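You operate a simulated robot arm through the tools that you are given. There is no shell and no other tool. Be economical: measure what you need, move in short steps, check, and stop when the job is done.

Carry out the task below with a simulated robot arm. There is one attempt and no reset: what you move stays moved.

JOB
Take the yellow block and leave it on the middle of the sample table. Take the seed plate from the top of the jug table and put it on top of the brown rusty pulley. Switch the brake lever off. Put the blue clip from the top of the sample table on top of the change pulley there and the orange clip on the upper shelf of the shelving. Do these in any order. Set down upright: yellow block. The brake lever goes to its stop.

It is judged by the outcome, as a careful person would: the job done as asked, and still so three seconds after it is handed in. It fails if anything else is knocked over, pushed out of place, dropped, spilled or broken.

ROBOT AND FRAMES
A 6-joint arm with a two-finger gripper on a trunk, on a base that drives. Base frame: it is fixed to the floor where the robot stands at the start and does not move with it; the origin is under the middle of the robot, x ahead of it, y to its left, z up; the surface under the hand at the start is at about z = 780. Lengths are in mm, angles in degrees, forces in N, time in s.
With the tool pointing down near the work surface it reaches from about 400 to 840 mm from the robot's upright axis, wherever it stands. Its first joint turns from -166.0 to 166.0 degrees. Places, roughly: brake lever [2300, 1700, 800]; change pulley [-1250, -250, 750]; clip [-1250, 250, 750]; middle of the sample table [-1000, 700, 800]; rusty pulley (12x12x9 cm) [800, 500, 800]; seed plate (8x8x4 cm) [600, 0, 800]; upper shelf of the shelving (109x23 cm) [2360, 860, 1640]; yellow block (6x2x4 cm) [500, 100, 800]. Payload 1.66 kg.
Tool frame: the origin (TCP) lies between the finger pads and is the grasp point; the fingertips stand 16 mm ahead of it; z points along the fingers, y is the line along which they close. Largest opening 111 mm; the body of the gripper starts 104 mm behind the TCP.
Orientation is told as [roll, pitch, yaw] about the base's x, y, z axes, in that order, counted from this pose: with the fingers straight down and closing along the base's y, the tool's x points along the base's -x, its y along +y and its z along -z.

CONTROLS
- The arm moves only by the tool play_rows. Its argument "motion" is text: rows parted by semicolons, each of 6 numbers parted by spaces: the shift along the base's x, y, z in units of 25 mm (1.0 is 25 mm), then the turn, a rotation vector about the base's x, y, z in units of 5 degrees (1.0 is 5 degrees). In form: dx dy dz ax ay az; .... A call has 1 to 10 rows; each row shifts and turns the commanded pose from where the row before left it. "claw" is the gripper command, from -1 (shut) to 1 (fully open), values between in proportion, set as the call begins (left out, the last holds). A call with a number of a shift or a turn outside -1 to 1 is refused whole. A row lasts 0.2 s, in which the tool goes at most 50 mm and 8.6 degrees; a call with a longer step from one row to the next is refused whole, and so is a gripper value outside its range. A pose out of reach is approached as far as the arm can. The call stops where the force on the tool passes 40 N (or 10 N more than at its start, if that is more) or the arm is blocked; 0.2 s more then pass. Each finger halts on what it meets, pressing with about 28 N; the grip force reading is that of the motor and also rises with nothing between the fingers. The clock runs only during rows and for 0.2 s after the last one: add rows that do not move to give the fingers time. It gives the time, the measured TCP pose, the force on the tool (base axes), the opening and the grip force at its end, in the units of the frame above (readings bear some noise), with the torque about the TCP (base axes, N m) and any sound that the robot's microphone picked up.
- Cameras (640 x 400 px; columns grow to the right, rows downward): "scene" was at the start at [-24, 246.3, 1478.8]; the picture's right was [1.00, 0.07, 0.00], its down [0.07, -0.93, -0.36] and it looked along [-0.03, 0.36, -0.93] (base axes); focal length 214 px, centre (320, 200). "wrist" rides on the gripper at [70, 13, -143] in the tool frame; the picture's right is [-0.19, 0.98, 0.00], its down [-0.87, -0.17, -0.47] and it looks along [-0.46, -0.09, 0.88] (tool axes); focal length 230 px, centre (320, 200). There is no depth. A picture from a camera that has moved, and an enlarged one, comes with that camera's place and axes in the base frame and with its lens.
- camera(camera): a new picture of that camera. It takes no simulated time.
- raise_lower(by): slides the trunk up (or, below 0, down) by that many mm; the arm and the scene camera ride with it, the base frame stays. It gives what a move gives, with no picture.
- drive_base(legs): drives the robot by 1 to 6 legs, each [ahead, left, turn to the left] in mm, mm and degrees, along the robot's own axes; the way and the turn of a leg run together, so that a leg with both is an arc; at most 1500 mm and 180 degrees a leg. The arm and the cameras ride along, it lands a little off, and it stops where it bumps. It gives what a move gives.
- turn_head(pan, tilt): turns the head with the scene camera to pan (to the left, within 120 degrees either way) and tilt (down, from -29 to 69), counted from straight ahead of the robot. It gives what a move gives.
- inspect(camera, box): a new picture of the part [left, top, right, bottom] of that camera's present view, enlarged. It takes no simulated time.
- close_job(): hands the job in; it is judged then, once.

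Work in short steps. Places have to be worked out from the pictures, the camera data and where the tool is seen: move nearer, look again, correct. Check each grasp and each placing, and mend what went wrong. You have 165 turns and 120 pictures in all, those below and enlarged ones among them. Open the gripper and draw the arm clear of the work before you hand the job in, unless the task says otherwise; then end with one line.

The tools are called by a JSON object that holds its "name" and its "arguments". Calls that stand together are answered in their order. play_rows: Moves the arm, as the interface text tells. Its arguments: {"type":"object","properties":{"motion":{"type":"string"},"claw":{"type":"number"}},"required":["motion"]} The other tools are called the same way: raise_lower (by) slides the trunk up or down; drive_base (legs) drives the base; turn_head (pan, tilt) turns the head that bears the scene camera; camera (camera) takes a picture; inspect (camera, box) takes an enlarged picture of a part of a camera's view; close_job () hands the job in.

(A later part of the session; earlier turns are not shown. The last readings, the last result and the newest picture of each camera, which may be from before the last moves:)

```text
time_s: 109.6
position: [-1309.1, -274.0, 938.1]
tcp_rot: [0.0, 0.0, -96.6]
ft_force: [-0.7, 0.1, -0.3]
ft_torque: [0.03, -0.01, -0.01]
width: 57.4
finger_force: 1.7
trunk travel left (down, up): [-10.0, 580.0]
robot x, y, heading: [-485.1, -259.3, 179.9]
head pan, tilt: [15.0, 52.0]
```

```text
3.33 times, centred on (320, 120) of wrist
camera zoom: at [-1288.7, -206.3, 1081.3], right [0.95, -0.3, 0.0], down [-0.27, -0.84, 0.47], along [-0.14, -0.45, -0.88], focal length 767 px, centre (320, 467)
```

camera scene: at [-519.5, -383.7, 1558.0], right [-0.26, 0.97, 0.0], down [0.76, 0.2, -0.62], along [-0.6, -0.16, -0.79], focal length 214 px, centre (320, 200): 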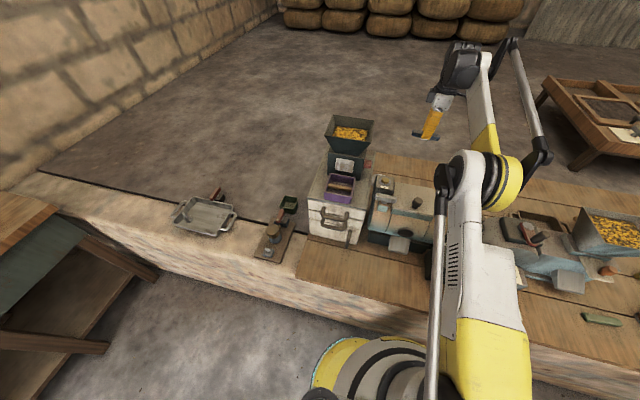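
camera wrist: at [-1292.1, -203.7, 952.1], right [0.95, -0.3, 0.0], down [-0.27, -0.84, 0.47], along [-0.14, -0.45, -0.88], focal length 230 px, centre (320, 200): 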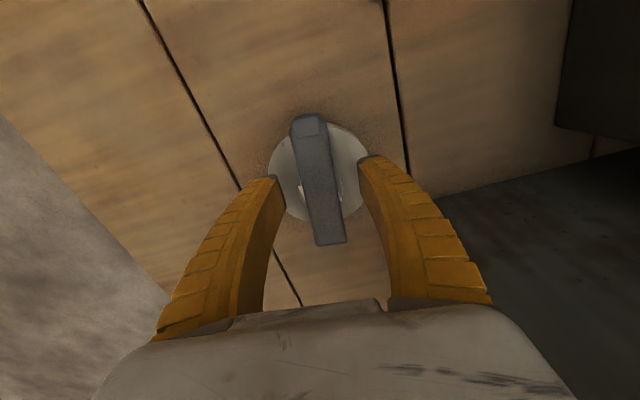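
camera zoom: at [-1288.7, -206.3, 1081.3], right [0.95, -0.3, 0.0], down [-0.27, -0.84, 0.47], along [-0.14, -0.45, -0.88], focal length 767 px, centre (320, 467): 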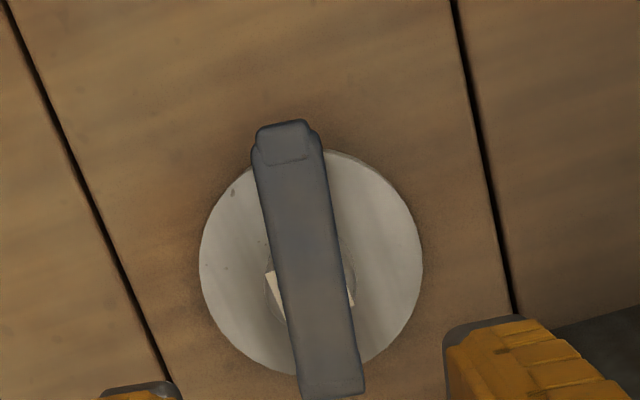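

Blue clip rests level on the pulley's boss. Now to the orange clip: drive right 140 mm, then turn the tool ~+11°.

{"name": "drive_base", "arguments": {"legs": [[0, -140, 0]]}}

{"name": "play_rows", "arguments": {"motion": "0.9 0.2 0 0 0 0.8;0.9 0.2 0 0 0 0.8;0.9 0.2 0 0 0 0.7;0.4 0 -0.5 0 0 0;0 0 0 0 0 0"}}

{"name": "camera", "arguments": {"camera": "wrist"}}

```text
time_s: 110.9
position: [-1308.1, -133.0, 938.9]
tcp_rot: [0.0, -0.1, -96.6]
ft_force: [-0.2, 0.6, -0.2]
ft_torque: [0.04, 0.0, -0.01]
width: 57.5
finger_force: 1.2
trunk travel left (down, up): [-10.0, 580.0]
robot x, y, heading: [-480.8, -123.0, 179.8]
head pan, tilt: [15.0, 52.0]
```

```text
time_s: 112.1
position: [-1230.0, -117.3, 927.9]
tcp_rot: [0.0, 0.0, -85.2]
ft_force: [-0.3, 0.4, 0.3]
ft_torque: [-0.01, 0.0, 0.01]
width: 57.7
finger_force: 1.6
trunk travel left (down, up): [-10.0, 580.0]
robot x, y, heading: [-479.8, -122.2, 179.7]
head pan, tilt: [15.0, 52.0]
```

```text
50 pictures are left
camera wrist: at [-1223.5, -46.4, 1070.8], right [0.99, -0.11, 0.0], down [-0.09, -0.88, 0.47], along [-0.05, -0.47, -0.88], focal length 230 px, centre (320, 200)
```

wrist: 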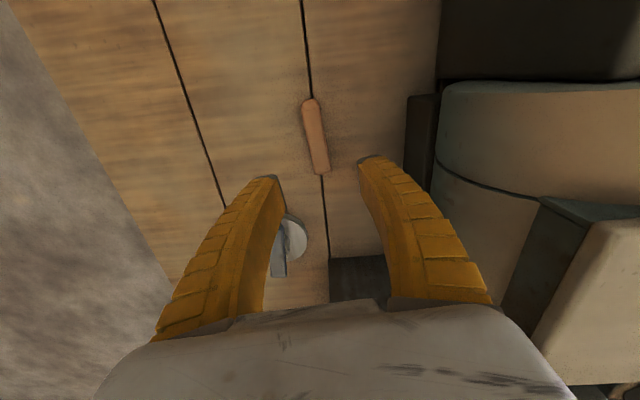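

Orange clip centre (-1237, -118), yaw ≈ -87. I descend to z≈772 with a check.

{"name": "play_rows", "arguments": {"motion": "-0.3 -0.03 -0.6 0 0 -0.35;0 0 -1 0 0 0;0 0 -1 0 0 0;0 0 -1 0 0 0;0 0 -1 0 0 0;0 0 -1 0 0 0;0 0 -0.6 0 0 0;0 0 0 0 0 0"}}

{"name": "camera", "arguments": {"camera": "wrist"}}

```text
time_s: 113.9
position: [-1238.4, -118.2, 770.6]
tcp_rot: [0.0, -0.1, -86.9]
ft_force: [-0.1, -0.8, 0.3]
ft_torque: [0.01, 0.0, -0.01]
width: 57.5
finger_force: 1.8
trunk travel left (down, up): [-10.0, 580.0]
robot x, y, heading: [-479.7, -122.9, 179.9]
head pan, tilt: [15.0, 52.0]
```

```text
49 pictures are left
camera wrist: at [-1230.9, -47.8, 912.5], right [0.99, -0.14, 0.0], down [-0.12, -0.87, 0.47], along [-0.07, -0.47, -0.88], focal length 230 px, centre (320, 200)
```

wrist: 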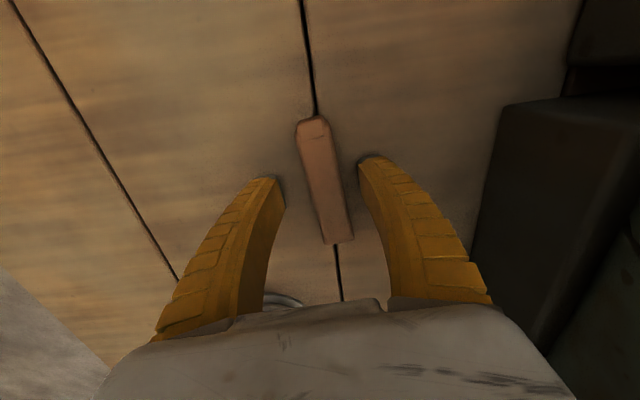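

Centred. Lower 1.5 mm and close.

{"name": "play_rows", "arguments": {"motion": "0 0 -0.06 0 0 0;0 0 0 0 0 0;0 0 0 0 0 0;0 0 0 0 0 0", "claw": -1}}

{"name": "play_rows", "arguments": {"motion": "0 0 0.4 0 0 0;0 0 1 0 0 0;0 0 1 0 0 0;0 0 1 0 0 0;0 0 1 0 0 0;0 0 1 0 0 0;0 0 1 0 0 0;0 0 1 0 0 0;0 0 1 0 0 0;0 0 1 0 0 0"}}

{"name": "camera", "arguments": {"camera": "wrist"}}

```text
time_s: 114.9
position: [-1239.2, -119.2, 768.8]
tcp_rot: [-0.1, 0.0, -86.9]
ft_force: [-2.9, 0.0, 10.8]
ft_torque: [0.0, 0.0, 0.13]
width: 21.4
finger_force: 27.4
trunk travel left (down, up): [-10.0, 580.0]
robot x, y, heading: [-476.0, -124.9, 179.5]
head pan, tilt: [15.0, 52.0]
```

```text
time_s: 117.1
position: [-1238.7, -116.5, 1005.9]
tcp_rot: [0.1, 0.0, -87.0]
ft_force: [-0.7, 0.3, -1.2]
ft_torque: [0.02, -0.02, 0.0]
width: 17.4
finger_force: 27.6
trunk travel left (down, up): [-10.0, 580.0]
robot x, y, heading: [-480.4, -124.1, 179.8]
head pan, tilt: [15.0, 52.0]
```

```text
48 pictures are left
camera wrist: at [-1231.0, -46.8, 1148.5], right [0.99, -0.14, 0.0], down [-0.12, -0.87, 0.47], along [-0.07, -0.47, -0.88], focal length 230 px, centre (320, 200)
```

wrist: 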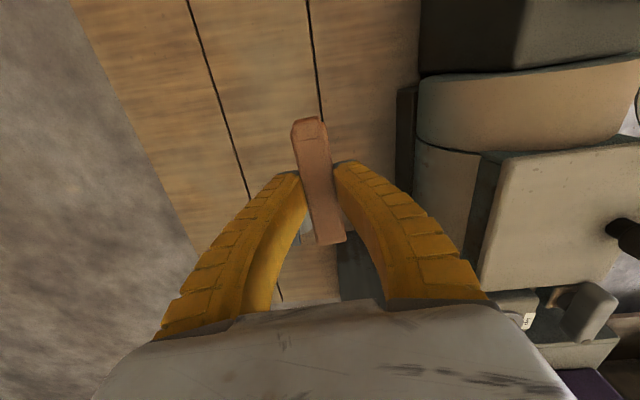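

Orange clip held. I raise the trunk, retract the arm and back off.

{"name": "raise_lower", "arguments": {"by": 250}}

{"name": "drive_base", "arguments": {"legs": [[-380, 0, 0]]}}

{"name": "play_rows", "arguments": {"motion": "1 0 0 0 0 0;1 0 0 0 0 0;1 0 0 0 0 0;1 0 0 0 0 0;1 0 0 0 0 0;1 0 0 0 0 0;1 0 0 0 0 0;1 0 0 0 0 0;1 0 0 0 0 0;1 0 0 0 0 0"}}

{"name": "drive_base", "arguments": {"legs": [[0, 0, 90]]}}

{"name": "turn_head", "arguments": {"pan": 50, "tilt": 20}}

{"name": "camera", "arguments": {"camera": "scene"}}

```text
time_s: 119.7
position: [-1240.4, -118.0, 1257.2]
tcp_rot: [0.0, 0.0, -86.8]
ft_force: [-0.2, -0.1, 0.0]
ft_torque: [0.04, -0.01, 0.05]
width: 17.5
finger_force: 28.2
trunk travel left (down, up): [-260.0, 330.0]
robot x, y, heading: [-483.4, -122.3, 179.8]
head pan, tilt: [15.0, 52.0]
```

```text
time_s: 122.1
position: [-861.4, -122.5, 1255.4]
tcp_rot: [-0.1, 0.1, -86.5]
ft_force: [0.5, 0.8, 0.9]
ft_torque: [-0.01, 0.03, 0.0]
width: 17.3
finger_force: 27.9
trunk travel left (down, up): [-260.0, 330.0]
robot x, y, heading: [-100.8, -125.4, -179.8]
head pan, tilt: [15.0, 52.0]
```

```text
time_s: 124.3
position: [-613.2, -122.7, 1256.5]
tcp_rot: [0.0, 0.0, -86.4]
ft_force: [-0.3, -0.7, 0.6]
ft_torque: [0.0, 0.06, 0.04]
width: 17.5
finger_force: 28.5
trunk travel left (down, up): [-260.0, 330.0]
robot x, y, heading: [-100.6, -120.7, -179.9]
head pan, tilt: [15.0, 52.0]
```

```text
time_s: 128.6
position: [-93.2, -632.9, 1257.5]
tcp_rot: [0.1, 0.0, 4.6]
ft_force: [-0.1, 0.6, 0.0]
ft_torque: [0.0, 0.01, 0.0]
width: 17.5
finger_force: 27.7
trunk travel left (down, up): [-260.0, 330.0]
robot x, y, heading: [-104.7, -121.0, -88.7]
head pan, tilt: [15.0, 52.0]
```

```text
time_s: 129.6
position: [-93.4, -633.5, 1256.8]
tcp_rot: [0.0, 0.0, 4.6]
ft_force: [-0.1, -0.4, 0.0]
ft_torque: [0.0, 0.01, 0.01]
width: 17.3
finger_force: 27.4
trunk travel left (down, up): [-260.0, 330.0]
robot x, y, heading: [-102.1, -125.9, -88.6]
head pan, tilt: [50.0, 20.0]
```

```text
47 pictures are left
camera scene: at [159.5, -156.2, 1706.2], right [-0.63, -0.78, 0.0], down [-0.27, 0.21, -0.94], along [0.73, -0.59, -0.34], focal length 214 px, centre (320, 200)
```

scene: 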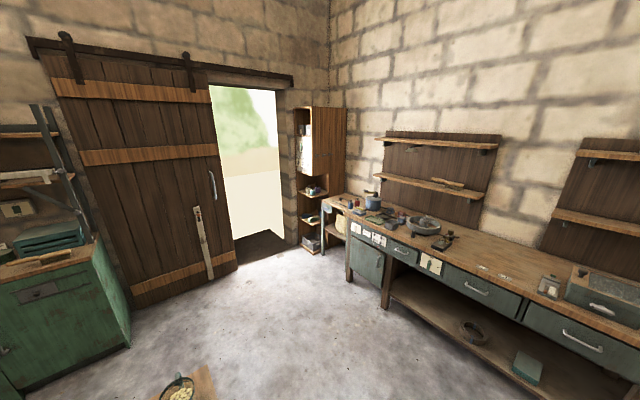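

I look toward the shelving (north-east).

{"name": "turn_head", "arguments": {"pan": 110, "tilt": 15}}

{"name": "camera", "arguments": {"camera": "scene"}}

```text
time_s: 130.9
position: [-92.8, -633.3, 1256.9]
tcp_rot: [0.0, 0.0, 4.6]
ft_force: [-0.2, -0.5, 0.0]
ft_torque: [0.02, -0.03, -0.04]
width: 17.3
finger_force: 28.1
trunk travel left (down, up): [-260.0, 330.0]
robot x, y, heading: [-104.7, -118.4, -88.3]
head pan, tilt: [110.0, 15.0]
```

```text
46 pictures are left
camera scene: at [174.0, -64.0, 1714.4], right [0.36, -0.93, 0.0], down [-0.24, -0.09, -0.97], along [0.9, 0.35, -0.26], focal length 214 px, centre (320, 200)
```

scene: 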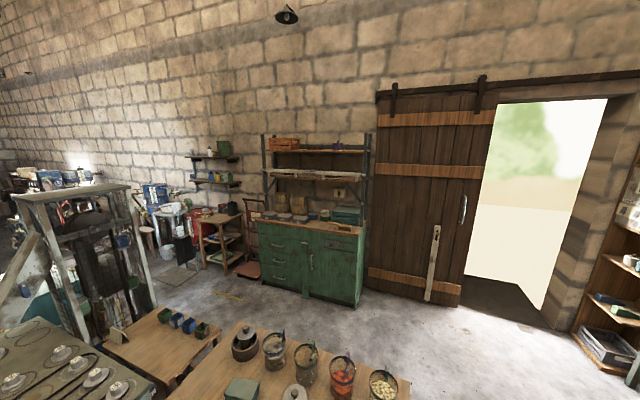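

The shelving stands above the green cabinet; the upper shelf matches [2360, 860, 1640]. I drive around the jug table: turn to face +x, go right, ahead, then left.

{"name": "drive_base", "arguments": {"legs": [[0, 0, 88.5], [0, -650, 0], [1450, 0, 0]]}}

{"name": "turn_head", "arguments": {"pan": 60, "tilt": 25}}

{"name": "camera", "arguments": {"camera": "scene"}}

```text
time_s: 145.2
position: [1902.4, -678.6, 1256.9]
tcp_rot: [0.0, 0.0, 96.8]
ft_force: [-0.3, 0.2, -0.3]
ft_torque: [-0.04, 0.02, 0.05]
width: 17.4
finger_force: 28.4
trunk travel left (down, up): [-260.0, 330.0]
robot x, y, heading: [1393.4, -708.0, 3.7]
head pan, tilt: [110.0, 15.0]
```

```text
time_s: 146.4
position: [1903.3, -679.2, 1256.9]
tcp_rot: [0.0, 0.0, 96.8]
ft_force: [0.0, -0.7, -0.9]
ft_torque: [0.01, -0.01, -0.02]
width: 17.2
finger_force: 28.2
trunk travel left (down, up): [-260.0, 330.0]
robot x, y, heading: [1394.0, -706.1, 3.4]
head pan, tilt: [60.0, 25.0]
```

```text
45 pictures are left
camera scene: at [1402.2, -436.6, 1698.2], right [0.9, -0.45, 0.0], down [-0.19, -0.38, -0.91], along [0.4, 0.81, -0.42], focal length 214 px, centre (320, 200)
```

scene: 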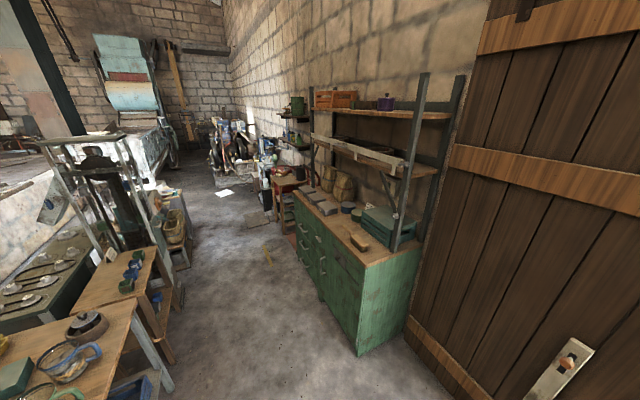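

Corridor is clear. I straighten the heading, drive left to y≈600, raise the trunk, and look at the upper shelf.

{"name": "drive_base", "arguments": {"legs": [[0, 0, -3.5], [0, 1300, 0]]}}

{"name": "raise_lower", "arguments": {"by": 325}}

{"name": "turn_head", "arguments": {"pan": 0, "tilt": 20}}

{"name": "camera", "arguments": {"camera": "scene"}}

{"name": "camera", "arguments": {"camera": "wrist"}}

```text
time_s: 153.3
position: [1910.3, 581.6, 1257.3]
tcp_rot: [0.0, 0.0, 92.8]
ft_force: [0.0, 0.8, 0.2]
ft_torque: [-0.04, -0.01, 0.0]
width: 17.5
finger_force: 28.2
trunk travel left (down, up): [-260.0, 330.0]
robot x, y, heading: [1402.1, 586.7, -0.7]
head pan, tilt: [60.0, 25.0]
```

```text
time_s: 156.5
position: [1911.0, 580.1, 1583.0]
tcp_rot: [0.0, 0.1, 92.7]
ft_force: [-0.8, -0.3, -1.1]
ft_torque: [0.0, -0.05, -0.02]
width: 17.3
finger_force: 28.0
trunk travel left (down, up): [-585.0, 5.0]
robot x, y, heading: [1402.6, 587.4, -0.5]
head pan, tilt: [60.0, 25.0]
```

```text
time_s: 157.8
position: [1911.5, 580.7, 1582.5]
tcp_rot: [0.0, 0.1, 92.7]
ft_force: [0.2, 0.0, -0.4]
ft_torque: [0.0, 0.0, -0.02]
width: 17.3
finger_force: 27.8
trunk travel left (down, up): [-585.0, 5.0]
robot x, y, heading: [1401.5, 588.1, -0.7]
head pan, tilt: [0.0, 20.0]
```

```text
44 pictures are left
camera scene: at [1475.5, 777.9, 2031.3], right [-0.01, -1.0, 0.0], down [-0.34, 0.0, -0.94], along [0.94, -0.01, -0.34], focal length 214 px, centre (320, 200)
```

scene: 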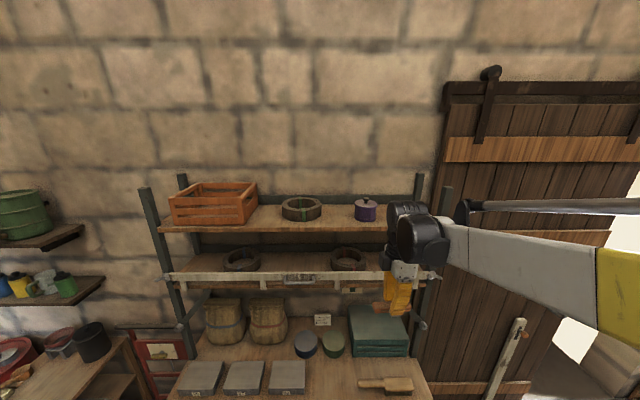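

```text
43 pictures are left
camera wrist: at [1900.1, 510.6, 1724.1], right [-0.99, 0.14, 0.0], down [0.13, 0.87, 0.47], along [0.07, 0.47, -0.88], focal length 230 px, centre (320, 200)
```

wrist: 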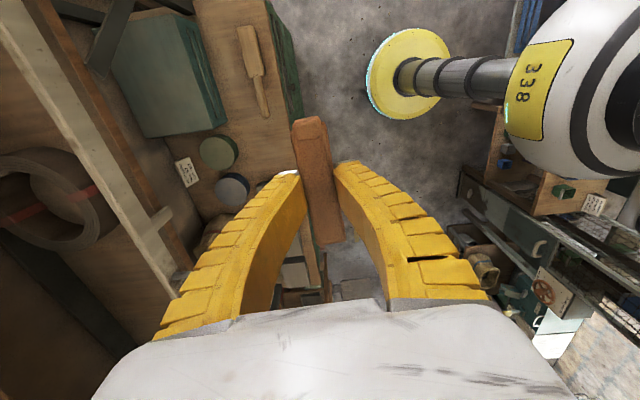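

The upper shelf has a free gap between the ring and purple pot at y≈683. I turn the tool by −90° so the clip points along x, raising it to z≈1780.

{"name": "play_rows", "arguments": {"motion": "0 0 0.9 0 0 -1;0 0 0.9 0 0 -1;0 0 0.9 0 0 -1;0 0 0.9 0 0 -1;0 0 0.9 0 0 -1;0 0 0.9 0 0 -1;0 0 0.9 0 0 -1;0 0 0.9 0 0 -1;0 0 0.9 0 0 -1;0 0 0 0 0 -1"}}

{"name": "play_rows", "arguments": {"motion": "0 0 0 0 0 -1;0 0 0 0 0 -1;0 0 0 0 0 -1;0 0 0 0 0 -1;0 0 0 0 0 -1;0 0 0 0 0 -1;0 0 0 0 0 -1;0 0 0 0 0 -1;0 0 0 0 0 0"}}

{"name": "drive_base", "arguments": {"legs": [[0, 100, 0.6], [220, 0, 0]]}}

{"name": "camera", "arguments": {"camera": "scene"}}

{"name": "camera", "arguments": {"camera": "wrist"}}

```text
time_s: 160.0
position: [1912.7, 579.7, 1783.0]
tcp_rot: [-0.1, 0.0, 42.6]
ft_force: [0.4, 0.7, -0.9]
ft_torque: [0.0, -0.01, 0.01]
width: 17.3
finger_force: 27.3
trunk travel left (down, up): [-585.0, 5.0]
robot x, y, heading: [1401.7, 588.4, -0.7]
head pan, tilt: [0.0, 20.0]
```

```text
time_s: 162.0
position: [1912.2, 580.2, 1785.5]
tcp_rot: [0.1, 0.0, 2.6]
ft_force: [0.2, -0.2, -0.6]
ft_torque: [0.0, -0.03, -0.02]
width: 17.3
finger_force: 27.5
trunk travel left (down, up): [-585.0, 5.0]
robot x, y, heading: [1400.7, 587.8, -0.8]
head pan, tilt: [0.0, 20.0]
```

```text
time_s: 164.5
position: [2139.9, 682.6, 1784.8]
tcp_rot: [0.0, 0.0, 3.1]
ft_force: [0.3, -0.5, -0.3]
ft_torque: [0.04, 0.01, -0.02]
width: 17.7
finger_force: 28.3
trunk travel left (down, up): [-585.0, 5.0]
robot x, y, heading: [1629.1, 686.5, -0.1]
head pan, tilt: [0.0, 20.0]
```

```text
42 pictures are left
camera scene: at [1702.8, 877.4, 2031.4], right [0.0, -1.0, 0.0], down [-0.34, 0.0, -0.94], along [0.94, 0.0, -0.34], focal length 214 px, centre (320, 200)
```

scene: 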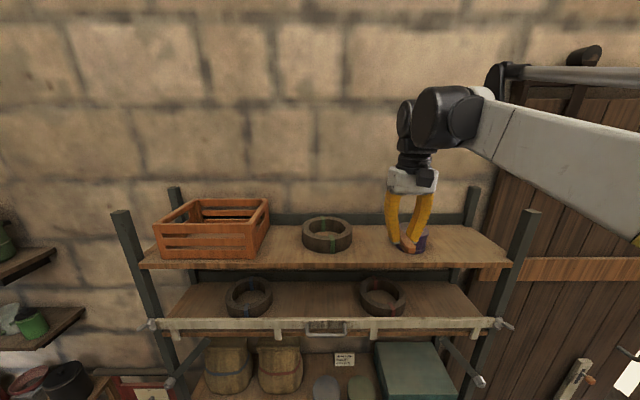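

```text
41 pictures are left
camera wrist: at [2068.7, 693.2, 1927.2], right [0.14, 0.99, 0.0], down [0.87, -0.12, 0.47], along [0.47, -0.07, -0.88], focal length 230 px, centre (320, 200)
```

wrist: 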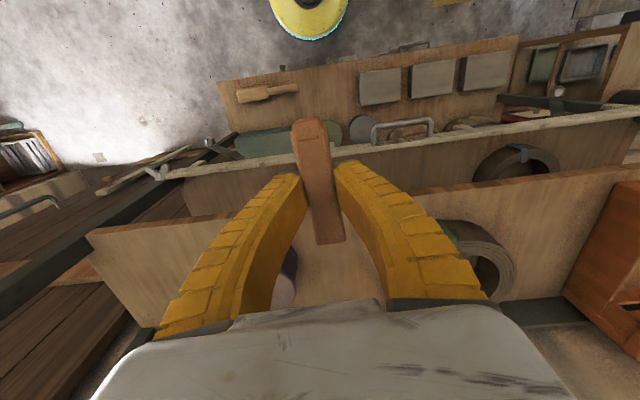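

Shelf front edge ≈ x 2224; gap between y≈625 and 770. I drive 90 mm ahead, then extend to (2322, 693).

{"name": "drive_base", "arguments": {"legs": [[90, 0, 0]]}}

{"name": "play_rows", "arguments": {"motion": "0.9 0.1 0 0 0 -0.3;0.9 0.1 0 0 0 -0.3;0.9 0.1 0 0 0 0;0.9 0.1 0 0 0 0;0 0 -0.6 0 0 0;0 0 -0.6 0 0 0;0 0 0 0 0 0"}}

{"name": "camera", "arguments": {"camera": "wrist"}}

{"name": "camera", "arguments": {"camera": "scene"}}

```text
time_s: 165.6
position: [2232.7, 684.1, 1784.9]
tcp_rot: [0.0, 0.1, 3.2]
ft_force: [-0.8, 0.3, -0.2]
ft_torque: [0.04, 0.04, -0.01]
width: 17.4
finger_force: 27.4
trunk travel left (down, up): [-585.0, 5.0]
robot x, y, heading: [1723.4, 687.3, -0.2]
head pan, tilt: [0.0, 20.0]
```

```text
time_s: 167.2
position: [2324.2, 696.2, 1753.1]
tcp_rot: [0.0, -0.1, 0.2]
ft_force: [-0.5, -0.4, 0.7]
ft_torque: [0.01, -0.02, -0.02]
width: 17.5
finger_force: 28.2
trunk travel left (down, up): [-585.0, 5.0]
robot x, y, heading: [1724.0, 688.6, -0.4]
head pan, tilt: [0.0, 20.0]
```

```text
40 pictures are left
camera wrist: at [2252.9, 709.1, 1896.5], right [0.19, 0.98, 0.0], down [0.87, -0.16, 0.47], along [0.46, -0.09, -0.88], focal length 230 px, centre (320, 200)
```

wrist: 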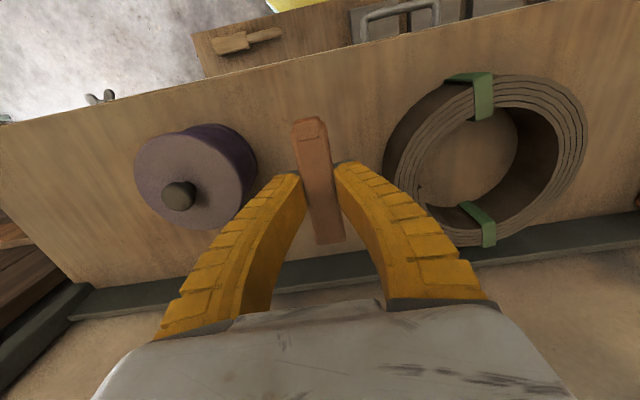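

```text
39 pictures are left
camera scene: at [1795.3, 877.6, 2031.3], right [0.0, -1.0, 0.0], down [-0.34, 0.0, -0.94], along [0.94, 0.0, -0.34], focal length 214 px, centre (320, 200)
```

scene: 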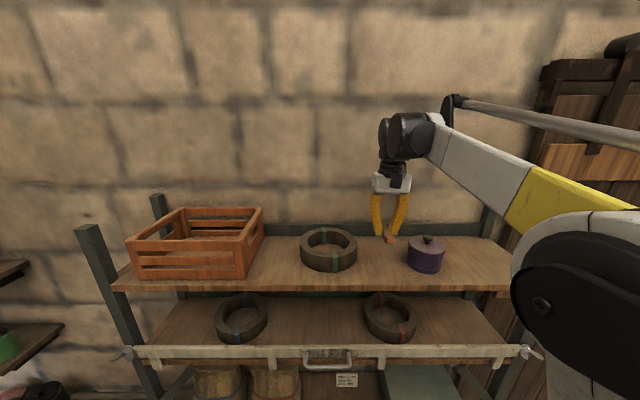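

Gap centred. I descend toward the shelf.

{"name": "play_rows", "arguments": {"motion": "0 -0.1 -0.8 0 0 0;0 0 -0.8 0 0 0;0 0 -0.8 0 0 0;0 0 -0.4 0 0 0;0 0 -0.2 0 0 0;0 0 0 0 0 0"}}

{"name": "play_rows", "arguments": {"motion": "0 0 -0.12 0 0 0;0 0 -0.1 0 0 0;0 0 -0.1 0 0 0;0 0 0 0 0 0"}}

{"name": "camera", "arguments": {"camera": "wrist"}}

```text
time_s: 168.6
position: [2322.2, 691.4, 1679.8]
tcp_rot: [0.0, 0.0, 0.2]
ft_force: [-0.4, -0.8, -0.9]
ft_torque: [0.01, 0.03, 0.01]
width: 17.2
finger_force: 28.1
trunk travel left (down, up): [-585.0, 5.0]
robot x, y, heading: [1722.5, 687.8, -0.1]
head pan, tilt: [0.0, 20.0]
```

```text
time_s: 169.6
position: [2321.7, 691.5, 1671.9]
tcp_rot: [-0.1, 0.1, 0.2]
ft_force: [-0.2, 0.7, -0.5]
ft_torque: [0.0, -0.02, 0.0]
width: 17.3
finger_force: 27.8
trunk travel left (down, up): [-585.0, 5.0]
robot x, y, heading: [1722.3, 688.8, -0.1]
head pan, tilt: [0.0, 20.0]
```

```text
38 pictures are left
camera wrist: at [2251.2, 705.1, 1813.2], right [0.19, 0.98, 0.0], down [0.87, -0.16, 0.47], along [0.46, -0.09, -0.88], focal length 230 px, centre (320, 200)
```

wrist: 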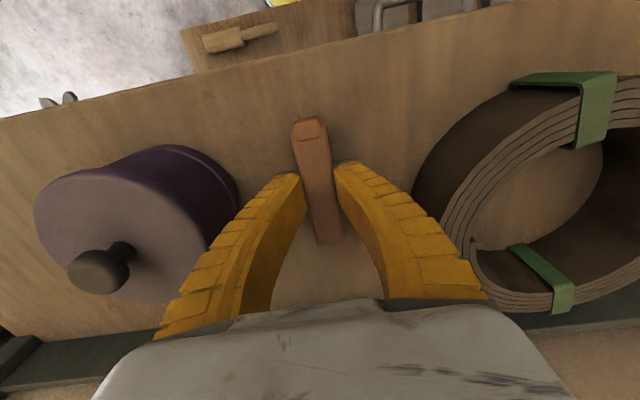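

{"name": "play_rows", "arguments": {"motion": "0 0 -0.1 0 0 0;0 0 -0.1 0 0 0;0 0 -0.1 0 0 0;0 0 0 0 0 0"}}

{"name": "play_rows", "arguments": {"motion": "0 0 -0.1 0 0 0;0 0 -0.1 0 0 0;0 0 0 0 0 0"}}

```text
time_s: 170.6
position: [2323.2, 690.4, 1663.3]
tcp_rot: [0.1, 0.0, 0.2]
ft_force: [0.6, 0.5, 0.1]
ft_torque: [0.0, -0.05, -0.01]
width: 17.5
finger_force: 28.1
trunk travel left (down, up): [-585.0, 5.0]
robot x, y, heading: [1723.5, 684.6, -0.3]
head pan, tilt: [0.0, 20.0]
```

```text
time_s: 171.4
position: [2322.5, 691.2, 1658.0]
tcp_rot: [0.0, 0.0, 0.2]
ft_force: [3.1, 2.6, 8.4]
ft_torque: [0.05, -0.01, -0.02]
width: 20.3
finger_force: 28.3
trunk travel left (down, up): [-585.0, 5.0]
robot x, y, heading: [1717.5, 689.0, -0.2]
head pan, tilt: [0.0, 20.0]
```

Contact. I release with a limited opening (~50 mm) and rise.

{"name": "play_rows", "arguments": {"motion": "0 0 0.04 0 0 0;0 0 0 0 0 0;0 0 0 0 0 0", "claw": -0.2}}

{"name": "play_rows", "arguments": {"motion": "0 0 0.4 0 0 0;0 0 0.8 0 0 0;0 0 1 0 0 0;0 0 1 0 0 0;0 0 1 0 0 0;0 0 1 0 0 0;0 0 0 0 0 0"}}

{"name": "camera", "arguments": {"camera": "wrist"}}

```text
time_s: 172.2
position: [2323.3, 689.5, 1661.4]
tcp_rot: [0.0, -0.1, 0.3]
ft_force: [0.6, 0.7, -0.9]
ft_torque: [-0.01, -0.06, -0.02]
width: 46.8
finger_force: 1.4
trunk travel left (down, up): [-585.0, 5.0]
robot x, y, heading: [1720.1, 690.6, 0.0]
head pan, tilt: [0.0, 20.0]
```

```text
time_s: 173.8
position: [2322.8, 688.9, 1791.6]
tcp_rot: [0.0, 0.0, 0.3]
ft_force: [-0.1, -0.3, -0.7]
ft_torque: [-0.01, 0.0, -0.02]
width: 46.8
finger_force: 1.5
trunk travel left (down, up): [-585.0, 5.0]
robot x, y, heading: [1720.7, 683.6, -0.1]
head pan, tilt: [0.0, 20.0]
```

```text
37 pictures are left
camera wrist: at [2251.5, 703.1, 1932.7], right [0.19, 0.98, 0.0], down [0.87, -0.16, 0.47], along [0.46, -0.09, -0.88], focal length 230 px, centre (320, 200)
```

wrist: 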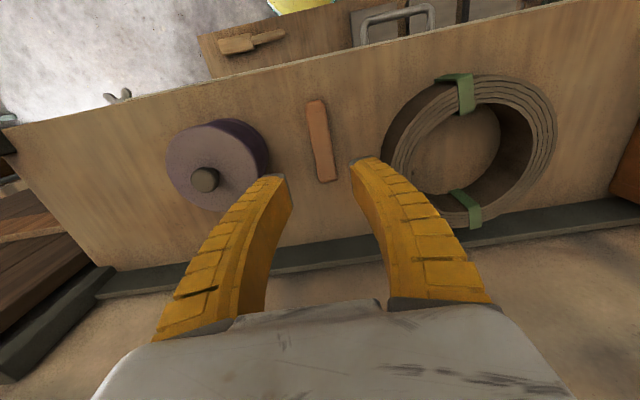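

Orange clip lies on the upper shelf. I back off, lower the trunk, and look for the brake lever near (2300, 1700, 800).

{"name": "drive_base", "arguments": {"legs": [[-320, 0, 0]]}}

{"name": "turn_head", "arguments": {"pan": 55, "tilt": 35}}

{"name": "raise_lower", "arguments": {"by": -330}}

{"name": "camera", "arguments": {"camera": "scene"}}

```text
time_s: 176.0
position: [2005.1, 689.1, 1789.9]
tcp_rot: [0.0, 0.0, 0.0]
ft_force: [0.5, 0.2, -0.5]
ft_torque: [-0.01, -0.03, 0.02]
width: 46.9
finger_force: 1.9
trunk travel left (down, up): [-585.0, 5.0]
robot x, y, heading: [1401.1, 690.7, -0.6]
head pan, tilt: [0.0, 20.0]
```

```text
time_s: 177.2
position: [2003.7, 688.9, 1790.2]
tcp_rot: [0.0, 0.0, -0.1]
ft_force: [0.7, -0.1, 0.5]
ft_torque: [-0.03, 0.0, 0.03]
width: 46.6
finger_force: 1.5
trunk travel left (down, up): [-585.0, 5.0]
robot x, y, heading: [1403.2, 687.2, -0.5]
head pan, tilt: [55.0, 35.0]
```

```text
time_s: 180.5
position: [2004.0, 688.6, 1459.6]
tcp_rot: [0.0, 0.1, 0.0]
ft_force: [-0.6, 0.3, 0.3]
ft_torque: [-0.01, -0.04, 0.01]
width: 46.7
finger_force: 2.0
trunk travel left (down, up): [-255.0, 335.0]
robot x, y, heading: [1402.5, 687.0, -0.4]
head pan, tilt: [55.0, 35.0]
```

```text
36 pictures are left
camera scene: at [1435.0, 951.0, 1677.5], right [0.82, -0.58, 0.0], down [-0.33, -0.47, -0.82], along [0.47, 0.67, -0.57], focal length 214 px, centre (320, 200)
```

scene: 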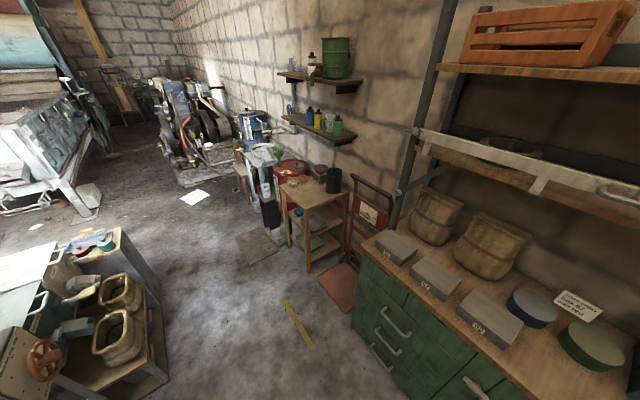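

The expected location falls on the red frame at about (365, 212). I enlarge it.

{"name": "inspect", "arguments": {"camera": "scene", "box": [300, 160, 420, 310]}}

{"name": "inspect", "arguments": {"camera": "scene", "box": [220, 130, 360, 280]}}

```text
2.67 times, centred on (360, 235) of scene
camera zoom: at [1435.0, 951.0, 1677.5], right [0.82, -0.58, 0.0], down [-0.33, -0.47, -0.82], along [0.47, 0.67, -0.57], focal length 572 px, centre (213, 107)
```

zoom: 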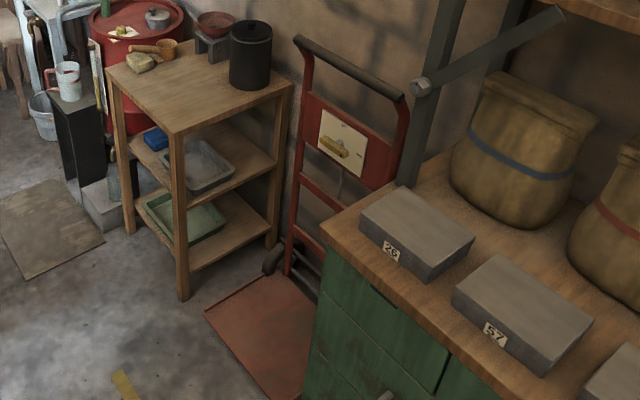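

```text
2.67 times, centred on (290, 205) of scene
camera zoom: at [1435.0, 951.0, 1677.5], right [0.82, -0.58, 0.0], down [-0.33, -0.47, -0.82], along [0.47, 0.67, -0.57], focal length 572 px, centre (400, 187)
```

zoom: 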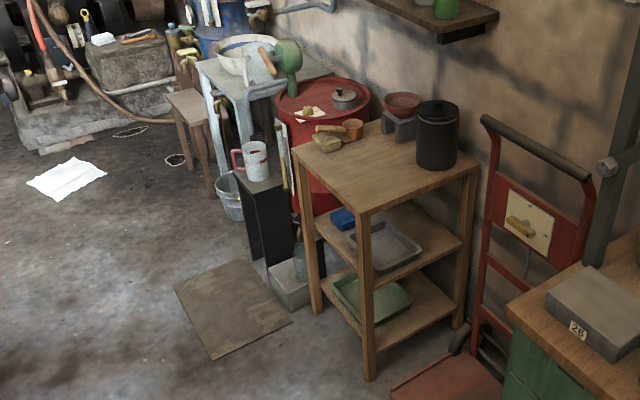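

The brake lever is the brass lever on the panel of the red hand truck (≈(2310,1670,800)). I drive left to y≈1660 and look closely.

{"name": "drive_base", "arguments": {"legs": [[0, 960, 0.4]]}}

{"name": "turn_head", "arguments": {"pan": -8, "tilt": 45}}

{"name": "camera", "arguments": {"camera": "scene"}}

```text
time_s: 185.5
position: [1987.9, 1690.2, 1460.8]
tcp_rot: [0.0, 0.1, 2.6]
ft_force: [0.2, 0.9, 0.5]
ft_torque: [0.0, -0.01, -0.01]
width: 46.9
finger_force: 1.5
trunk travel left (down, up): [-255.0, 335.0]
robot x, y, heading: [1386.7, 1664.2, 2.2]
head pan, tilt: [55.0, 35.0]
```

```text
time_s: 186.9
position: [1986.6, 1690.3, 1460.8]
tcp_rot: [-0.1, 0.1, 2.6]
ft_force: [0.5, -0.1, 0.5]
ft_torque: [0.0, 0.0, 0.01]
width: 46.7
finger_force: 2.0
trunk travel left (down, up): [-255.0, 335.0]
robot x, y, heading: [1387.6, 1660.1, 2.5]
head pan, tilt: [-8.0, 45.0]
```

```text
33 pictures are left
camera scene: at [1440.1, 1844.1, 1662.6], right [-0.1, -1.0, 0.0], down [-0.7, 0.07, -0.71], along [0.7, -0.07, -0.71], focal length 214 px, centre (320, 200)
```

scene: 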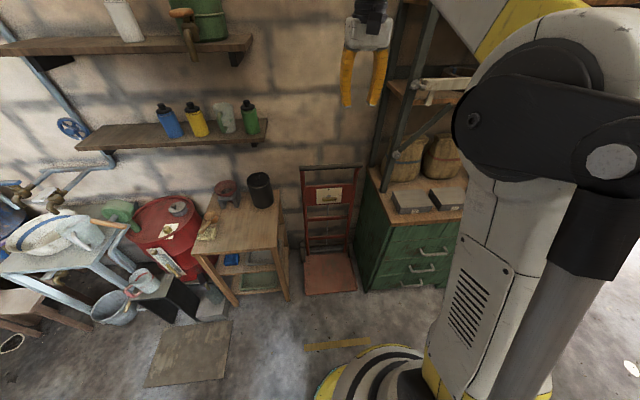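

{"name": "inspect", "arguments": {"camera": "scene", "box": [292, 158, 372, 218]}}

{"name": "inspect", "arguments": {"camera": "scene", "box": [280, 200, 440, 370]}}

```text
6.67 times, centred on (332, 188) of scene
camera zoom: at [1440.1, 1844.1, 1662.6], right [-0.1, -1.0, 0.0], down [-0.7, 0.07, -0.71], along [0.7, -0.07, -0.71], focal length 1430 px, centre (240, 280)
```

zoom: 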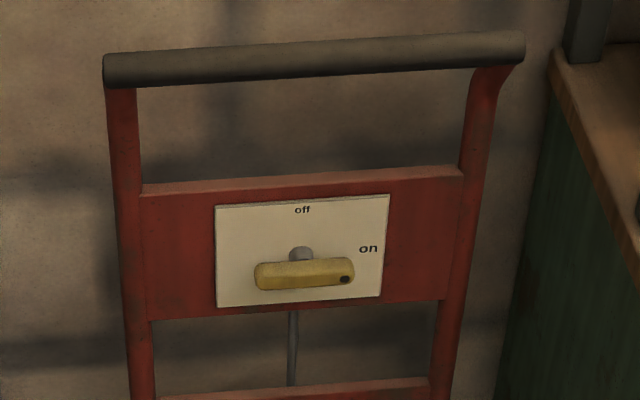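

```text
2.35 times, centred on (360, 285) of scene
camera zoom: at [1440.1, 1844.1, 1662.6], right [-0.1, -1.0, 0.0], down [-0.7, 0.07, -0.71], along [0.7, -0.07, -0.71], focal length 505 px, centre (226, 0)
```

zoom: 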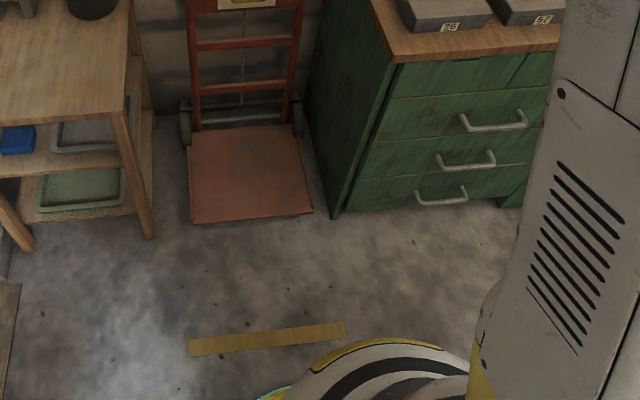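

The lever is a rotary handle pointing to "on" (right); "off" is straight up, so it turns ~90° counter-clockwise seen from the front. I'll grip it with a horizontal tool. First straighten the heading and pitch the tool forward.

{"name": "drive_base", "arguments": {"legs": [[0, 0, -2.4]]}}

{"name": "play_rows", "arguments": {"motion": "0 0 0 0 -1 0;0 0 0 0 -1 0;0 0 0 0 -1 0;0 0 0 0 -1 0;0 0 0 0 -1 0;0 0 0 0 -1 0;0 0 0 0 -1 0;0 0 0 0 -1 0;0 0 0 0 -1 0;0 0 0 0 -1 0", "claw": 0.2}}

{"name": "play_rows", "arguments": {"motion": "0 0 0 0 -1 0;0 0 0 0 -1 0;0 0 0 0 -1 0;0 0 0 0 -1 0;0 0 0 0 -1 0;0 0 0 0 -1 0;0 0 0 0 -1 0;0 0 0 0 -1 0;0 0 0 0 0 0"}}

```text
time_s: 187.7
position: [1988.1, 1666.1, 1460.5]
tcp_rot: [0.0, 0.0, 0.2]
ft_force: [0.2, -0.5, 0.6]
ft_torque: [0.03, 0.0, 0.01]
width: 46.6
finger_force: 1.8
trunk travel left (down, up): [-255.0, 335.0]
robot x, y, heading: [1386.0, 1662.9, -0.1]
head pan, tilt: [-8.0, 45.0]
```

```text
time_s: 189.8
position: [1987.2, 1664.0, 1460.4]
tcp_rot: [-0.3, -50.1, 0.3]
ft_force: [-0.4, 0.3, 0.1]
ft_torque: [0.02, 0.0, 0.06]
width: 68.7
finger_force: 0.7
trunk travel left (down, up): [-255.0, 335.0]
robot x, y, heading: [1389.2, 1662.9, 0.2]
head pan, tilt: [-8.0, 45.0]
```

```text
time_s: 191.8
position: [1987.2, 1666.4, 1459.6]
tcp_rot: [-88.3, -89.8, 88.5]
ft_force: [0.6, 0.1, -0.3]
ft_torque: [-0.01, 0.05, -0.03]
width: 68.5
finger_force: 1.2
trunk travel left (down, up): [-255.0, 335.0]
robot x, y, heading: [1389.6, 1659.6, 0.3]
head pan, tilt: [-8.0, 45.0]
```

Tool is horizontal. Now roll +90° about x while descending, then lower the trunk.

{"name": "play_rows", "arguments": {"motion": "0 0 -0.8 1 0 0;0 0 -0.8 1 0 0;0 0 -0.8 1 0 0;0 0 -0.8 1 0 0;0 0 -0.8 1 0 0;0 0 -0.8 1 0 0;0 0 -0.8 1 0 0;0 0 -0.8 1 0 0;0 0 -0.8 1 0 0;0 0 -0.8 1 0 0"}}

{"name": "play_rows", "arguments": {"motion": "0 0.2 -0.8 1 0 0;0 0.2 -0.8 1 0 0;0 0.2 -0.8 1 0 0;0 0.2 -0.8 1 0 0;0 0.2 -0.8 1 0 0;0 0.2 -0.8 1 0 0;0 0.2 -0.8 1 0 0;0 0.2 -0.8 1 0 0;0 0 0 0 0 0"}}

{"name": "raise_lower", "arguments": {"by": -250}}

{"name": "camera", "arguments": {"camera": "wrist"}}

{"name": "camera", "arguments": {"camera": "scene"}}

```text
time_s: 194.1
position: [1990.3, 1668.5, 1266.5]
tcp_rot: [90.0, -40.2, -89.9]
ft_force: [-0.6, 0.5, -1.0]
ft_torque: [0.02, -0.04, -0.02]
width: 68.5
finger_force: 0.8
out of reach, approached as far as the arm can: row 10
trunk travel left (down, up): [-255.0, 335.0]
robot x, y, heading: [1389.2, 1664.3, -0.3]
head pan, tilt: [-8.0, 45.0]
```

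```text
time_s: 196.1
position: [2057.0, 1710.3, 1223.8]
tcp_rot: [89.1, -0.2, -89.8]
ft_force: [0.7, -0.2, -0.3]
ft_torque: [-0.01, -0.01, 0.01]
width: 68.3
finger_force: 0.9
out of reach, approached as far as the arm can: row 1, 2, 3, 4, 5, 6, 7, 8
trunk travel left (down, up): [-255.0, 335.0]
robot x, y, heading: [1387.0, 1662.7, 0.1]
head pan, tilt: [-8.0, 45.0]
```

```text
time_s: 198.6
position: [2057.5, 1709.7, 974.4]
tcp_rot: [89.1, -0.3, -89.8]
ft_force: [0.0, -0.1, -0.2]
ft_torque: [0.0, -0.02, 0.03]
width: 68.2
finger_force: 1.2
trunk travel left (down, up): [-5.0, 585.0]
robot x, y, heading: [1389.6, 1663.5, 0.2]
head pan, tilt: [-8.0, 45.0]
```

```text
30 pictures are left
camera wrist: at [1913.3, 1779.9, 989.4], right [0.02, -0.18, 0.98], down [-0.47, -0.87, -0.16], along [0.88, -0.46, -0.1], focal length 230 px, centre (320, 200)
```

wrist: 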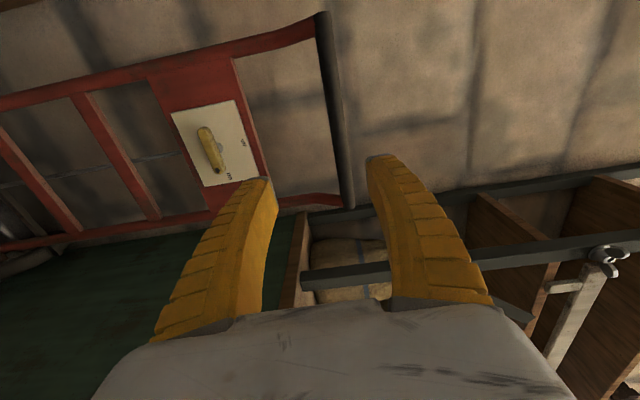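

```text
29 pictures are left
camera scene: at [1447.4, 1841.7, 1412.7], right [-0.14, -0.99, 0.0], down [-0.7, 0.1, -0.71], along [0.7, -0.1, -0.71], focal length 214 px, centre (320, 200)
```

scene: 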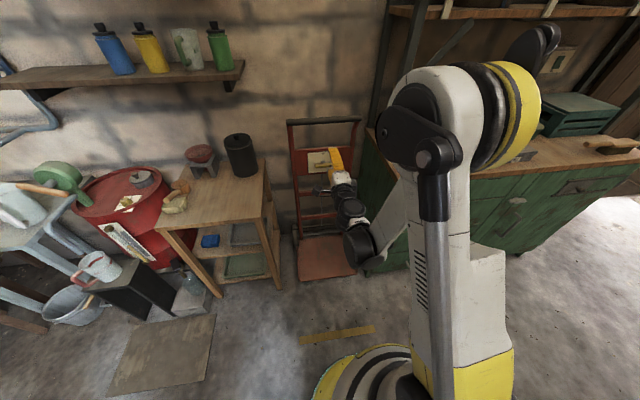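

Triangulation puts the handle at about (2332, 1699, 760). I enlarge the wrist view.

{"name": "inspect", "arguments": {"camera": "wrist", "box": [150, 80, 290, 210]}}

```text
3.08 times, centred on (220, 145) of wrist
camera zoom: at [1913.3, 1779.9, 989.4], right [0.02, -0.18, 0.98], down [-0.47, -0.87, -0.16], along [0.88, -0.46, -0.1], focal length 708 px, centre (628, 369)
```

zoom: 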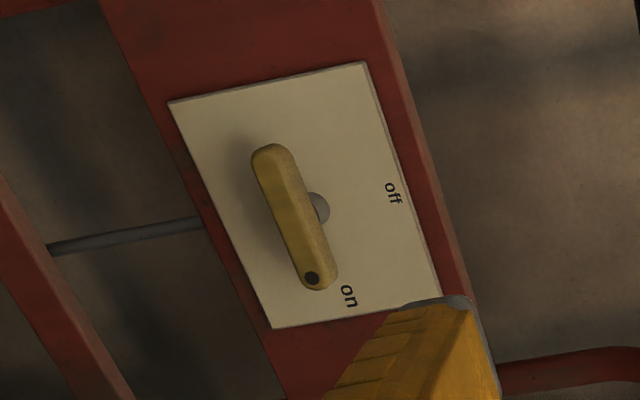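

Panel is vertical at x≈2352; handle centre (2332, 1697, 763), horizontal; "off" directly above. I move the tool to x≈2245 on the handle's axis.

{"name": "play_rows", "arguments": {"motion": "0.75 -0.05 -0.85 0 0 0;0.75 -0.05 -0.85 0 0 0;0.75 -0.05 -0.85 0 0 0;0.75 -0.05 -0.85 0 0 0;0.75 -0.05 -0.85 0 0 0;0.75 -0.05 -0.85 0 0 0;0.75 -0.05 -0.85 0 0 0;0.75 -0.05 -0.85 0 0 0;0.75 -0.05 -0.85 0 0 0;0.75 -0.05 -0.8 0 0 0"}}

{"name": "camera", "arguments": {"camera": "wrist"}}

```text
time_s: 200.8
position: [2250.7, 1697.4, 769.9]
tcp_rot: [89.0, -0.3, -89.8]
ft_force: [-0.5, -0.2, 0.1]
ft_torque: [-0.02, 0.0, -0.02]
width: 68.3
finger_force: 1.4
out of reach, approached as far as the arm can: row 1, 3
trunk travel left (down, up): [-5.0, 585.0]
robot x, y, heading: [1390.8, 1662.4, -0.1]
head pan, tilt: [-8.0, 45.0]
```

```text
27 pictures are left
camera wrist: at [2107.1, 1766.9, 784.8], right [0.02, -0.18, 0.98], down [-0.47, -0.87, -0.16], along [0.88, -0.46, -0.1], focal length 230 px, centre (320, 200)
```

wrist: 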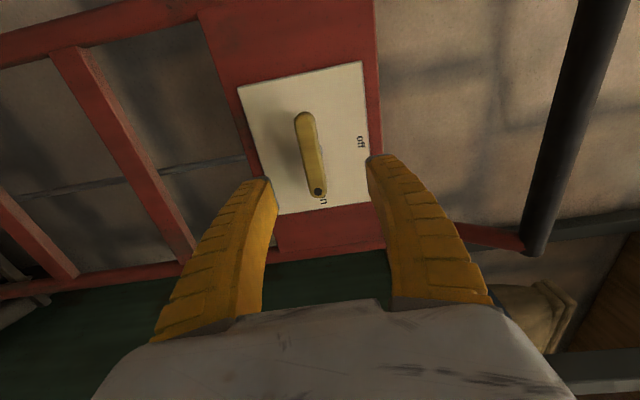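

Handle centre reads (1698.5, 760). I lower 10 mm and advance to x≈2328.

{"name": "play_rows", "arguments": {"motion": "0.6 0 -0.4 0 0 0;0.7 0.04 0 0 0 0;0.7 0 0 0 0 0;0.6 0 0 0 0 0;0.4 0 0 0 0 0;0 0 0 0 0 0"}}

{"name": "camera", "arguments": {"camera": "wrist"}}

```text
time_s: 202.2
position: [2328.1, 1697.3, 759.5]
tcp_rot: [89.1, -0.3, -89.8]
ft_force: [-0.9, -0.6, -1.0]
ft_torque: [0.01, 0.02, -0.01]
width: 68.0
finger_force: 1.5
trunk travel left (down, up): [-5.0, 585.0]
robot x, y, heading: [1384.6, 1661.8, -0.1]
head pan, tilt: [-8.0, 45.0]
```

```text
26 pictures are left
camera wrist: at [2183.6, 1768.3, 775.0], right [0.02, -0.18, 0.98], down [-0.47, -0.87, -0.16], along [0.88, -0.46, -0.1], focal length 230 px, centre (320, 200)
```

wrist: 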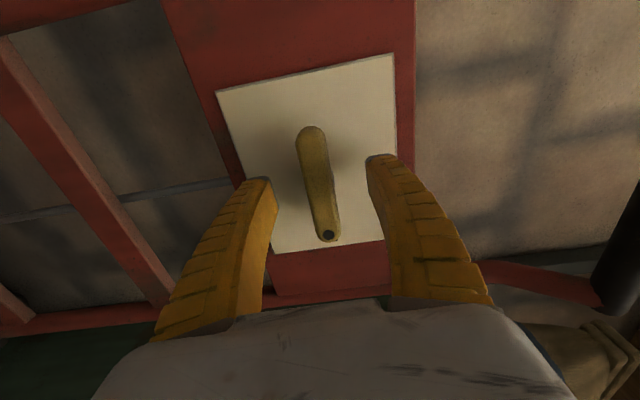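

Handle is between the fingers. I close on it.

{"name": "play_rows", "arguments": {"motion": "0 0.08 0 0 0 0;0 0 0 0 0 0;0 0 0 0 0 0;0 0 0 0 0 0", "claw": -1}}

```text
time_s: 203.2
position: [2325.5, 1699.6, 760.6]
tcp_rot: [89.1, -0.3, -89.9]
ft_force: [-9.7, -5.0, -2.8]
ft_torque: [0.03, -0.01, -0.1]
width: 16.3
finger_force: 34.2
trunk travel left (down, up): [-5.0, 585.0]
robot x, y, heading: [1389.5, 1662.4, 0.0]
head pan, tilt: [-8.0, 45.0]
```

Gripped (16 mm). I rotate −20° about x and check the load.

{"name": "play_rows", "arguments": {"motion": "0 0 0 -1 0 0;0 0 0 -1 0 0;0 0 0 -1 0 0;0 0 0 -1 0 0;0 0 0 0 0 0"}}

{"name": "camera", "arguments": {"camera": "wrist"}}

```text
time_s: 204.4
position: [2327.8, 1700.2, 758.6]
tcp_rot: [88.8, -20.3, -89.9]
ft_force: [-12.8, -13.8, -18.4]
ft_torque: [0.04, 0.04, -0.35]
width: 18.2
finger_force: 34.4
trunk travel left (down, up): [-5.0, 585.0]
robot x, y, heading: [1389.9, 1662.8, -0.1]
head pan, tilt: [-8.0, 45.0]
```

```text
25 pictures are left
camera wrist: at [2183.8, 1770.8, 749.2], right [0.02, 0.16, 0.99], down [-0.47, -0.87, 0.15], along [0.88, -0.47, 0.06], focal length 230 px, centre (320, 200)
```

wrist: 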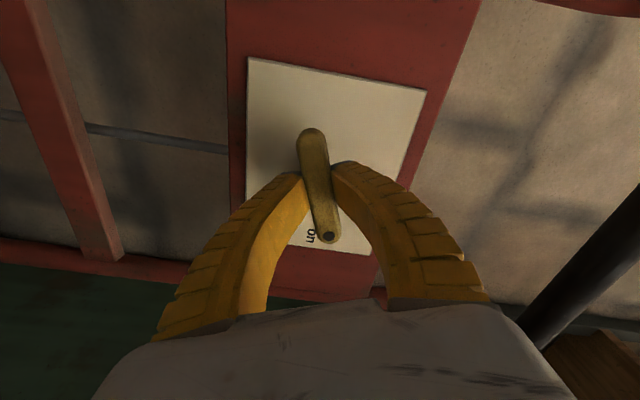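

Handle turns with the gripper. Lateral force suggests a slight offset; I nudge −2 mm in y and z and continue rotating.

{"name": "play_rows", "arguments": {"motion": "0 -0.06 -0.08 0 0 0;0 0 0 -1 0 0;0 0 0 -1 0 0;0 0 0 -1 0 0;0 0 0 -1 0 0;0 0 0 0 0 0"}}

```text
time_s: 205.8
position: [2324.9, 1699.6, 758.8]
tcp_rot: [89.0, -40.3, -89.8]
ft_force: [-6.8, -19.1, -3.1]
ft_torque: [0.04, -0.05, -0.25]
width: 15.2
finger_force: 34.3
trunk travel left (down, up): [-5.0, 585.0]
robot x, y, heading: [1387.3, 1663.0, -0.3]
head pan, tilt: [-8.0, 45.0]
```

{"name": "play_rows", "arguments": {"motion": "0 -0.1 0 0 0 0;0 0 0 -1 0 0;0 0 0 -1 0 0;0 0 0 -1 0 0;0 0 0 -1 0 0;0 0 0 -1 0 0;0 0 0 0 0 0"}}

{"name": "camera", "arguments": {"camera": "wrist"}}

```text
time_s: 207.4
position: [2328.1, 1698.0, 756.4]
tcp_rot: [88.5, -65.3, -89.4]
ft_force: [-13.3, -8.5, -26.8]
ft_torque: [0.07, 0.13, -0.09]
width: 18.0
finger_force: 34.0
trunk travel left (down, up): [-5.0, 585.0]
robot x, y, heading: [1386.8, 1665.3, 0.0]
head pan, tilt: [-8.0, 45.0]
```

```text
24 pictures are left
camera wrist: at [2183.7, 1741.3, 699.8], right [0.02, 0.81, 0.58], down [-0.47, -0.51, 0.72], along [0.88, -0.29, 0.37], focal length 230 px, centre (320, 200)
```

wrist: 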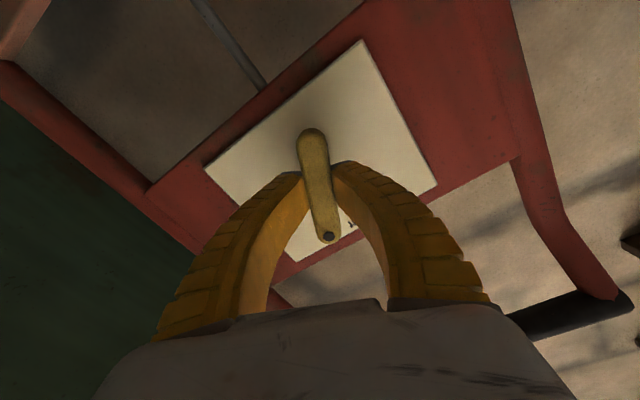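

65° done. I relieve the load (−2.5 mm in z) and rotate to ~90°.

{"name": "play_rows", "arguments": {"motion": "0 -0.03 -0.1 0 0 0;0 0 0 -1 0 0;0 0 0 -1 0 0;0 0 0 -1 0 0;0 0 0 -1 0 0;0 0 0 -0.8 0 0;0 0 0 0 0 0"}}

{"name": "camera", "arguments": {"camera": "wrist"}}

```text
time_s: 209.0
position: [2325.6, 1696.3, 755.8]
tcp_rot: [58.7, -89.3, -59.5]
ft_force: [0.1, -6.1, -7.9]
ft_torque: [-0.01, 0.11, -0.02]
width: 12.7
finger_force: 34.3
trunk travel left (down, up): [-5.0, 585.0]
robot x, y, heading: [1384.8, 1663.3, -0.0]
head pan, tilt: [-8.0, 45.0]
```

```text
23 pictures are left
camera wrist: at [2181.1, 1713.0, 687.1], right [0.02, 0.98, 0.2], down [-0.47, -0.17, 0.87], along [0.88, -0.11, 0.46], focal length 230 px, centre (320, 200)
```

wrist: 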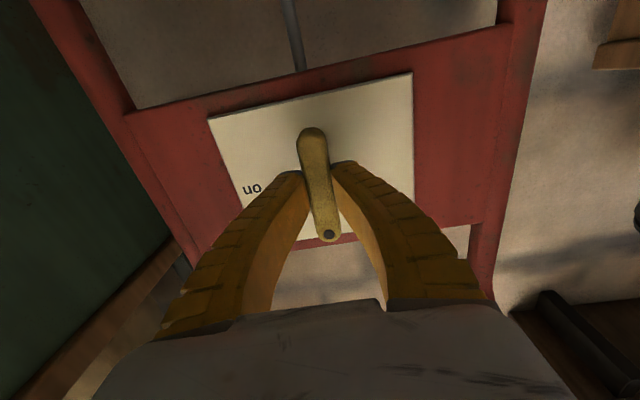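

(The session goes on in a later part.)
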